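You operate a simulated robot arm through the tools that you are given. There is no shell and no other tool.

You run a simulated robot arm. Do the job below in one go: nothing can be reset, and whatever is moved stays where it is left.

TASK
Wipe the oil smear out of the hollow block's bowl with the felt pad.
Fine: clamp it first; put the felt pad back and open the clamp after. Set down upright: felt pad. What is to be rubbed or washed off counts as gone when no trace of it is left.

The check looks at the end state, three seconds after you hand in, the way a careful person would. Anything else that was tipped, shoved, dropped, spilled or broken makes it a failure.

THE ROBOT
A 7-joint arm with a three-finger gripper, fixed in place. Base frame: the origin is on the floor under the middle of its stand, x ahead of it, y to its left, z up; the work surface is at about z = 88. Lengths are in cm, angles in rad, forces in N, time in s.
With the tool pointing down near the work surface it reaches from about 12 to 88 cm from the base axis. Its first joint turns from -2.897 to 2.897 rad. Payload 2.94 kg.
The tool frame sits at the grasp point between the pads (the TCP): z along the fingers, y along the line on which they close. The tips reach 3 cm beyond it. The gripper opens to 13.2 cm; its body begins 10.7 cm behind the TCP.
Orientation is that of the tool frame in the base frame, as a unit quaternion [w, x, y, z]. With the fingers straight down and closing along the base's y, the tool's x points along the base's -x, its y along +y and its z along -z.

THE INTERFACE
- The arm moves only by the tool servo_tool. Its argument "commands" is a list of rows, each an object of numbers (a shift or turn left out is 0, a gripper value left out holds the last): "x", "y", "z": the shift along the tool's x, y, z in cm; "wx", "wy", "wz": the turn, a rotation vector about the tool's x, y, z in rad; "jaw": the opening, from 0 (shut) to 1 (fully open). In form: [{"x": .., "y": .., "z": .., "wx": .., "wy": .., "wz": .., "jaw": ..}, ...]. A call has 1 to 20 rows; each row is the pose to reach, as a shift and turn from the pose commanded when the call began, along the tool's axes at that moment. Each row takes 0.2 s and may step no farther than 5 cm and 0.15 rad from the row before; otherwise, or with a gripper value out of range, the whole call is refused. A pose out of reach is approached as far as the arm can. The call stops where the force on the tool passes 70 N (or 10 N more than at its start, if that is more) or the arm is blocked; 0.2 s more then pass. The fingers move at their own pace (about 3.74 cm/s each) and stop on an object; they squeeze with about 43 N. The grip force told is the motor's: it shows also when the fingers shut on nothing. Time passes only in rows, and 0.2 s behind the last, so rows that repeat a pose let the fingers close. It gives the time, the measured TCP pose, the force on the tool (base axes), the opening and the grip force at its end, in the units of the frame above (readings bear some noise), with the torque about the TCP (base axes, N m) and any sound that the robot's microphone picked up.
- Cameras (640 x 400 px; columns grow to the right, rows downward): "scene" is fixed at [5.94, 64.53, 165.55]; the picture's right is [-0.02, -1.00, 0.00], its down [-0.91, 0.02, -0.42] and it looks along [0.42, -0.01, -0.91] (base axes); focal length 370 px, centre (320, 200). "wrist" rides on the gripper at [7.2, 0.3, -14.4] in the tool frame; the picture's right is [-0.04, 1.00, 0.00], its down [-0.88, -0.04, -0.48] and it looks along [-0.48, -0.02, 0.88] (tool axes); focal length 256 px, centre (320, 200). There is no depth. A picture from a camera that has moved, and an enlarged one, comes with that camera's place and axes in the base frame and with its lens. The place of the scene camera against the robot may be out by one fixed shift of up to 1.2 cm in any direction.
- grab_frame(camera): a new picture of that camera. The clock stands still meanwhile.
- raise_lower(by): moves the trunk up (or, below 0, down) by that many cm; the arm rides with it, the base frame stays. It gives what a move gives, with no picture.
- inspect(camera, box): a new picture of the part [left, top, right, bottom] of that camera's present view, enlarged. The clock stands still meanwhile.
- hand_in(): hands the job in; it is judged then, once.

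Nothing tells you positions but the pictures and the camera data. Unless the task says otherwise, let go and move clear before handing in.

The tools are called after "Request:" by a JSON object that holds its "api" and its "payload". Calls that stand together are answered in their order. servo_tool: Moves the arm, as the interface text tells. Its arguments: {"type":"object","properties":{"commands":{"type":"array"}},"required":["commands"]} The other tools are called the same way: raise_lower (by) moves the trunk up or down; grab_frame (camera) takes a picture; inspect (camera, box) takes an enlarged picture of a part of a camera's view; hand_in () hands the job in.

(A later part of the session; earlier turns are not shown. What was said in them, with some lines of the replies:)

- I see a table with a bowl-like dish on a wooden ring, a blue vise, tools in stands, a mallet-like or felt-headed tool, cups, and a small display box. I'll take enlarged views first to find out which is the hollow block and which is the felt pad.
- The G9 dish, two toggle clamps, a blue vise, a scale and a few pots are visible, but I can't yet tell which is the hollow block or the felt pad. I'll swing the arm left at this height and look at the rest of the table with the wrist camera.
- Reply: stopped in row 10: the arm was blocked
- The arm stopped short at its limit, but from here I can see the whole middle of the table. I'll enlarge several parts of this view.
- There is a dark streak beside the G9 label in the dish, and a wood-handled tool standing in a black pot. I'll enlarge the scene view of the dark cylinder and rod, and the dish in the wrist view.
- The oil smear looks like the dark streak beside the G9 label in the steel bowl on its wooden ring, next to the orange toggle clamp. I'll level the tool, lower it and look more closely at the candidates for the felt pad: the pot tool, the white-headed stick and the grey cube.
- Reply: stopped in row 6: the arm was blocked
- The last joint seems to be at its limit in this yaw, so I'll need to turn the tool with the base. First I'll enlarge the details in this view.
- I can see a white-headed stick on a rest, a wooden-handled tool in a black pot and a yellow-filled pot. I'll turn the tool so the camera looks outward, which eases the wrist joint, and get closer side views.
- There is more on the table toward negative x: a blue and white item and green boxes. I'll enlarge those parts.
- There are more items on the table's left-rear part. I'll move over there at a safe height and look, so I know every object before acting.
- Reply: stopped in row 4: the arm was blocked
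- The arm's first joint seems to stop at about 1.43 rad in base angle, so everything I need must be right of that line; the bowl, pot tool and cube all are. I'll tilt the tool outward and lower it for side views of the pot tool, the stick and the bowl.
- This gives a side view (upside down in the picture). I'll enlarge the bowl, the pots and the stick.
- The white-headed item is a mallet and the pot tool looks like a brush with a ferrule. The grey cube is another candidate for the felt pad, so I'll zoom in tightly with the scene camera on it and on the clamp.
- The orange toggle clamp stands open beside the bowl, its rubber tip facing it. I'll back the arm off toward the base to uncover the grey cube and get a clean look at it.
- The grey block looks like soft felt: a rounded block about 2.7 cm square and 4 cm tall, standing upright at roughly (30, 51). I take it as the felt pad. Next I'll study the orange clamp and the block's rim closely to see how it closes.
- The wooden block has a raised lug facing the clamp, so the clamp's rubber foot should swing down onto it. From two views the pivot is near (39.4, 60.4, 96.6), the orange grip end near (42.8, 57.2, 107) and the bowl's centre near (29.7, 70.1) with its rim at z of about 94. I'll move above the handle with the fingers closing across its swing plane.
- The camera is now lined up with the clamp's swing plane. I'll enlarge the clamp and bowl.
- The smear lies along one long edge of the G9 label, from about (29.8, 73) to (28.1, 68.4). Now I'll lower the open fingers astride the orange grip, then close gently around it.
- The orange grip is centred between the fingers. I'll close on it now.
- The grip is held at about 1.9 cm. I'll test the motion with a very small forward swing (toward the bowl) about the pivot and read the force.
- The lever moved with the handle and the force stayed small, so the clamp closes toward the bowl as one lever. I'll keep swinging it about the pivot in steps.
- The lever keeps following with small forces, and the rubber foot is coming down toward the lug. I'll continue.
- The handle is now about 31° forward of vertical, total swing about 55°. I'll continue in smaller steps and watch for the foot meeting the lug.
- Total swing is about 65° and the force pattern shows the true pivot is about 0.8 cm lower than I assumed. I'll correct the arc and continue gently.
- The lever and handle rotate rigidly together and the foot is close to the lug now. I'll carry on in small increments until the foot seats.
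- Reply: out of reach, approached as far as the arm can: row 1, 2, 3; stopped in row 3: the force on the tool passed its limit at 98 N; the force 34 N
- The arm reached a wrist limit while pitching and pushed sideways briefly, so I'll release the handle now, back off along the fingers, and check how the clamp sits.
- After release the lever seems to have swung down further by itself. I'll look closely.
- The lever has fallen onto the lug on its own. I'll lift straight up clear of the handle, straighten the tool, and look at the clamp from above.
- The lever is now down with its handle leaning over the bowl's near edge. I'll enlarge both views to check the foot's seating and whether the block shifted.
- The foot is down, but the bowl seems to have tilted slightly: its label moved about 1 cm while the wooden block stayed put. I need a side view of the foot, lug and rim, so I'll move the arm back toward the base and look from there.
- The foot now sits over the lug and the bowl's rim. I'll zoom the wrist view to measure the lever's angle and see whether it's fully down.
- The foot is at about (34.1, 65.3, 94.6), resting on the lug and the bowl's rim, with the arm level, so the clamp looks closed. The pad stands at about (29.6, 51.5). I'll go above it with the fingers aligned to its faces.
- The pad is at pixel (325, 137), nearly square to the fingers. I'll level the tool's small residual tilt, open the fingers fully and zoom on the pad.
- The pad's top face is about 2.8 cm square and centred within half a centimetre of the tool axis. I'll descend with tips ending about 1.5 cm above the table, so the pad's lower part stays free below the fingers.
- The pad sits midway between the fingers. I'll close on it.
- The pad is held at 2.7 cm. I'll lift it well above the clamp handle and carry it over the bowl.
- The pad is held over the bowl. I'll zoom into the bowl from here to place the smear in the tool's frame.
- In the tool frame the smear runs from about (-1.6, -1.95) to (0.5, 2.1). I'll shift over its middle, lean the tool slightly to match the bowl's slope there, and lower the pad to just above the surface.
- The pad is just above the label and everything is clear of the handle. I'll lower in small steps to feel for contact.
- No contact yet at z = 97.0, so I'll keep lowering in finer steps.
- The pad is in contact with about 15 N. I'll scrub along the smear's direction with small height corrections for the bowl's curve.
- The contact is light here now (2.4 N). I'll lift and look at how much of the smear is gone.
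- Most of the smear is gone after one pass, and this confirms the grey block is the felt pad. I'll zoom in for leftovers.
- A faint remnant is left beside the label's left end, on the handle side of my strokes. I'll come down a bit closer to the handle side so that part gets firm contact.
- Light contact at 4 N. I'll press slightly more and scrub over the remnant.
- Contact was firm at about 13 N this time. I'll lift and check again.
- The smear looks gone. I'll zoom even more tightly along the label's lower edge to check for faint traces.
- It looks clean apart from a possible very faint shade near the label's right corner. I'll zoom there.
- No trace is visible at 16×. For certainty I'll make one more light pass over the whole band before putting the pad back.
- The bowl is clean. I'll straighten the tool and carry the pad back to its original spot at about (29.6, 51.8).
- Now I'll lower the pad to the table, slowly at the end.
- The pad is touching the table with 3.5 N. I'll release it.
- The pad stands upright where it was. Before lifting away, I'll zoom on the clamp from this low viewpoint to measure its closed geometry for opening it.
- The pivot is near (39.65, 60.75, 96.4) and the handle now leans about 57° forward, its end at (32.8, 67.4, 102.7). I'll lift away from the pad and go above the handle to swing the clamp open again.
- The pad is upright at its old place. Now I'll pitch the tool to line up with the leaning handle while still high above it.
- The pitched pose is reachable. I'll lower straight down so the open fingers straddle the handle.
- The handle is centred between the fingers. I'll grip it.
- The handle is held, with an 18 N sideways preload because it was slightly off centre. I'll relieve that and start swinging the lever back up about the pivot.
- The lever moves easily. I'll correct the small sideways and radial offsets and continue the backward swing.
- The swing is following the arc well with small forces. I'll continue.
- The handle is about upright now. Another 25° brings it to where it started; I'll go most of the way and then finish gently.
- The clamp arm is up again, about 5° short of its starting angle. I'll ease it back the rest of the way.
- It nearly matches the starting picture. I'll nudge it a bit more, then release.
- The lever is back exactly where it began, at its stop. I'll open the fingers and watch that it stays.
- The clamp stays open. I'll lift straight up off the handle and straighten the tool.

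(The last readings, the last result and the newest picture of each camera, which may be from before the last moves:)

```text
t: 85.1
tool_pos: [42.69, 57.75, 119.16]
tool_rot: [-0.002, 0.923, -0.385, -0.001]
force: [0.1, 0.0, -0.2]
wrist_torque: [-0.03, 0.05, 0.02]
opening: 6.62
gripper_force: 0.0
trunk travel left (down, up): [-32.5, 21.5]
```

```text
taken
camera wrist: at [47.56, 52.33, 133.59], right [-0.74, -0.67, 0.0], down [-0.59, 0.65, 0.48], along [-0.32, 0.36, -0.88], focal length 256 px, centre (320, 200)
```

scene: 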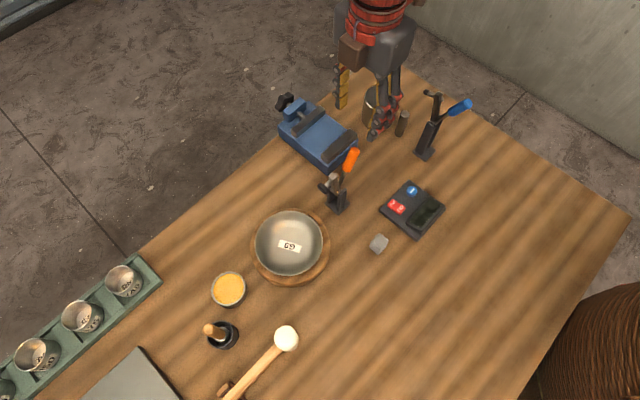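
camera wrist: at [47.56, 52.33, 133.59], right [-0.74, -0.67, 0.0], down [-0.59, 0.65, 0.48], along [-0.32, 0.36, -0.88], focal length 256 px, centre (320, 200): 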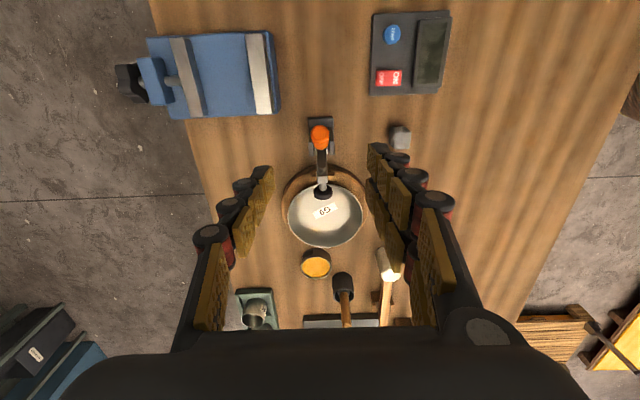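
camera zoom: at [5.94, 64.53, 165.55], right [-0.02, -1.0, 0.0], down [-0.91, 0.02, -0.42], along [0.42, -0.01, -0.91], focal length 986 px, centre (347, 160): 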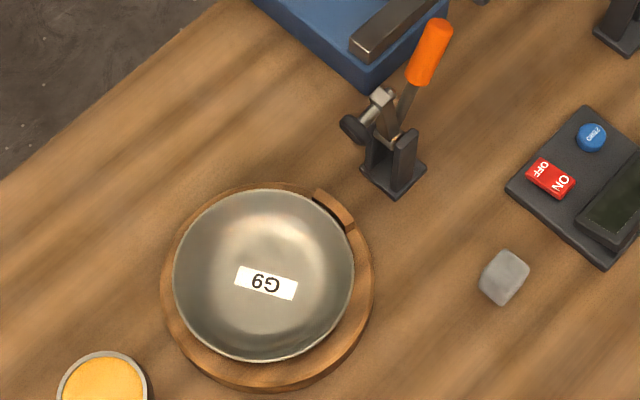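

The lever is at its starting angle, and the bowl has settled back to within about 2 mm of its first position, level and clean. The pad stands upright in its place. I'll move the arm to its starting area, clear of everything, and do a last check.

Request:
{"api": "servo_tool", "payload": {"commands": [{"x": 0, "y": 2.5, "z": -1, "jaw": 0.7}, {"x": 0.2, "y": 5.5, "z": -2, "jaw": 1}, {"x": 0.4, "y": 8.5, "z": -3, "jaw": 1}, {"x": 0.6, "y": 11.5, "z": -3, "jaw": 1}, {"x": 0.7, "y": 14, "z": -3, "jaw": 1}, {"x": 0.7, "y": 14, "z": -3, "jaw": 1}]}}

Request:
{"api": "grab_frame", "payload": {"camera": "scene"}}

Request:
{"api": "inspect", "payload": {"camera": "scene", "box": [268, 224, 312, 262]}}

Request:
{"api": "inspect", "payload": {"camera": "scene", "box": [260, 60, 480, 220]}}

Request:
{"api": "grab_frame", "payload": {"camera": "wrist"}}

```text
t: 86.5
tool_pos: [33.17, 47.33, 122.04]
tool_rot: [-0.003, 0.923, -0.384, -0.003]
force: [-0.5, -0.2, -0.7]
wrist_torque: [-0.02, -0.01, -0.03]
opening: 13.19
gripper_force: 0.1
trunk travel left (down, up): [-32.5, 21.5]
```

```text
taken
```

scene: 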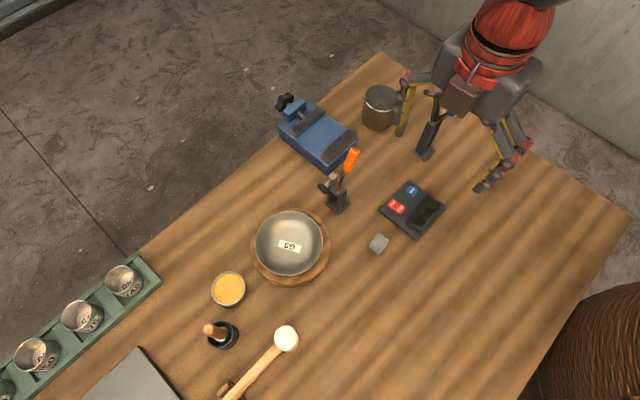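

```text
10.53 times, centred on (290, 243) of scene
camera zoom: at [5.94, 64.53, 165.55], right [-0.02, -1.0, 0.0], down [-0.91, 0.02, -0.42], along [0.42, -0.01, -0.91], focal length 3894 px, centre (636, -253)
```

zoom: 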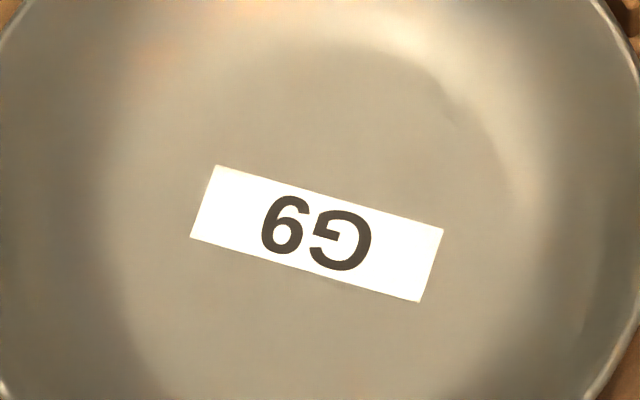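

```text
2.50 times, centred on (370, 140) of scene
camera zoom: at [5.94, 64.53, 165.55], right [-0.02, -1.0, 0.0], down [-0.91, 0.02, -0.42], along [0.42, -0.01, -0.91], focal length 925 px, centre (195, 350)
```

zoom: 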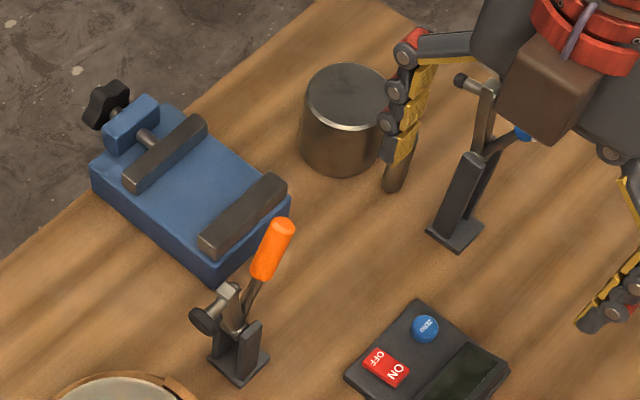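

```text
taken
camera wrist: at [38.14, 41.91, 136.47], right [-0.74, -0.67, 0.0], down [-0.59, 0.65, 0.48], along [-0.32, 0.36, -0.88], focal length 256 px, centre (320, 200)
```

wrist: 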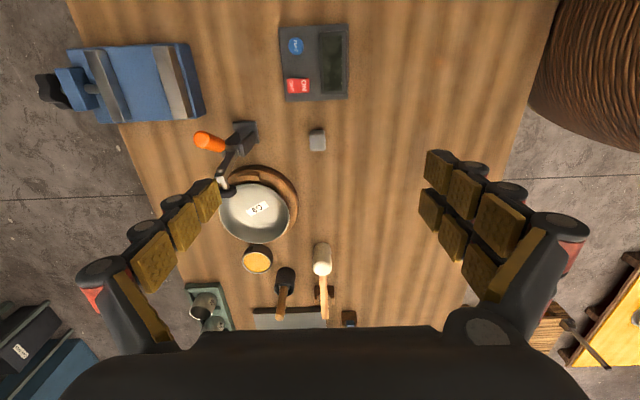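

Everything is in place. I'll check one faint mark near the upper right of the bowl before handing in.

Request:
{"api": "inspect", "payload": {"camera": "scene", "box": [288, 220, 318, 240]}}

Request:
{"api": "inspect", "payload": {"camera": "wrist", "box": [235, 180, 300, 245]}}

Request:
{"api": "inspect", "payload": {"camera": "scene", "box": [250, 205, 330, 285]}}

```text
16.00 times, centred on (303, 230) of scene
camera zoom: at [5.94, 64.53, 165.55], right [-0.02, -1.0, 0.0], down [-0.91, 0.02, -0.42], along [0.42, -0.01, -0.91], focal length 5918 px, centre (592, -280)
```

zoom: 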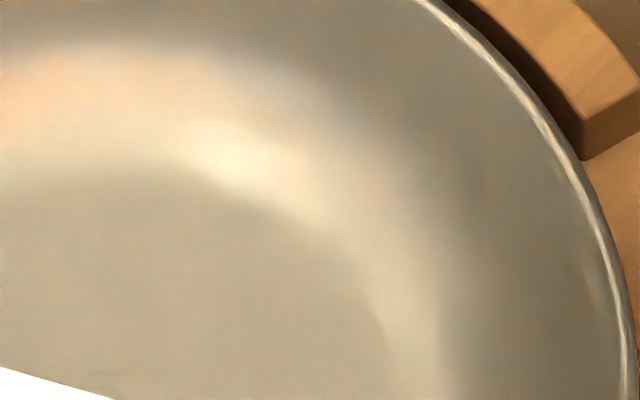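

```text
6.15 times, centred on (268, 212) of wrist
camera zoom: at [38.14, 41.91, 136.47], right [-0.74, -0.67, 0.0], down [-0.59, 0.65, 0.48], along [-0.32, 0.36, -0.88], focal length 1575 px, centre (643, 123)
```

zoom: 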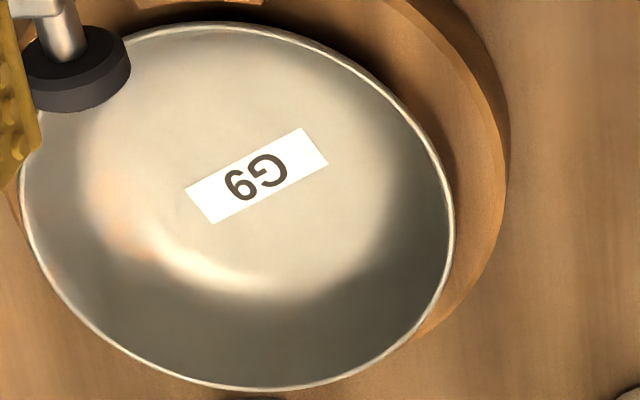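

```text
5.00 times, centred on (290, 245) of scene
camera zoom: at [5.94, 64.53, 165.55], right [-0.02, -1.0, 0.0], down [-0.91, 0.02, -0.42], along [0.42, -0.01, -0.91], focal length 1850 px, centre (470, -25)
```

zoom: 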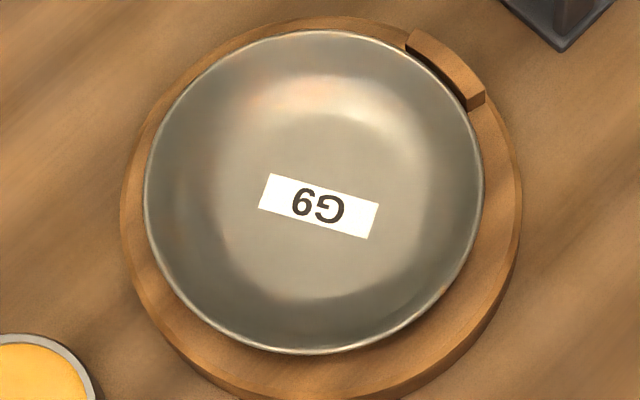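

The mark was only a reflection: the bowl shows no trace of oil from either camera. The pad stands upright at its place, the clamp is open, and the arm is clear with nothing else disturbed, so I'm handing in.

Request:
{"api": "hand_in", "payload": {}}

```text
The job is handed in.
```

The oil smear is wiped out of the G9 bowl, and zoomed views from both cameras showed no trace of it. I haven't been given the result of the check.

- **Clamp:** I closed the orange toggle clamp onto the wooden block before wiping. Afterwards I opened it and returned its lever to where it started.
- **Felt pad:** I took the small grey block as the felt pad, and it did remove the smear. It stands upright within about 3 mm of where it began.
- **Bowl:** It tilted slightly while clamped, but settled back level within about 2–3 mm of its first position.
- **Force spike:** While closing the clamp, the arm hit a joint limit and the force briefly reached 98 N. The clamp's base did not move.
- **Everything else:** Nothing else looked moved in the final views, and the arm was back at its starting spot with the gripper open.
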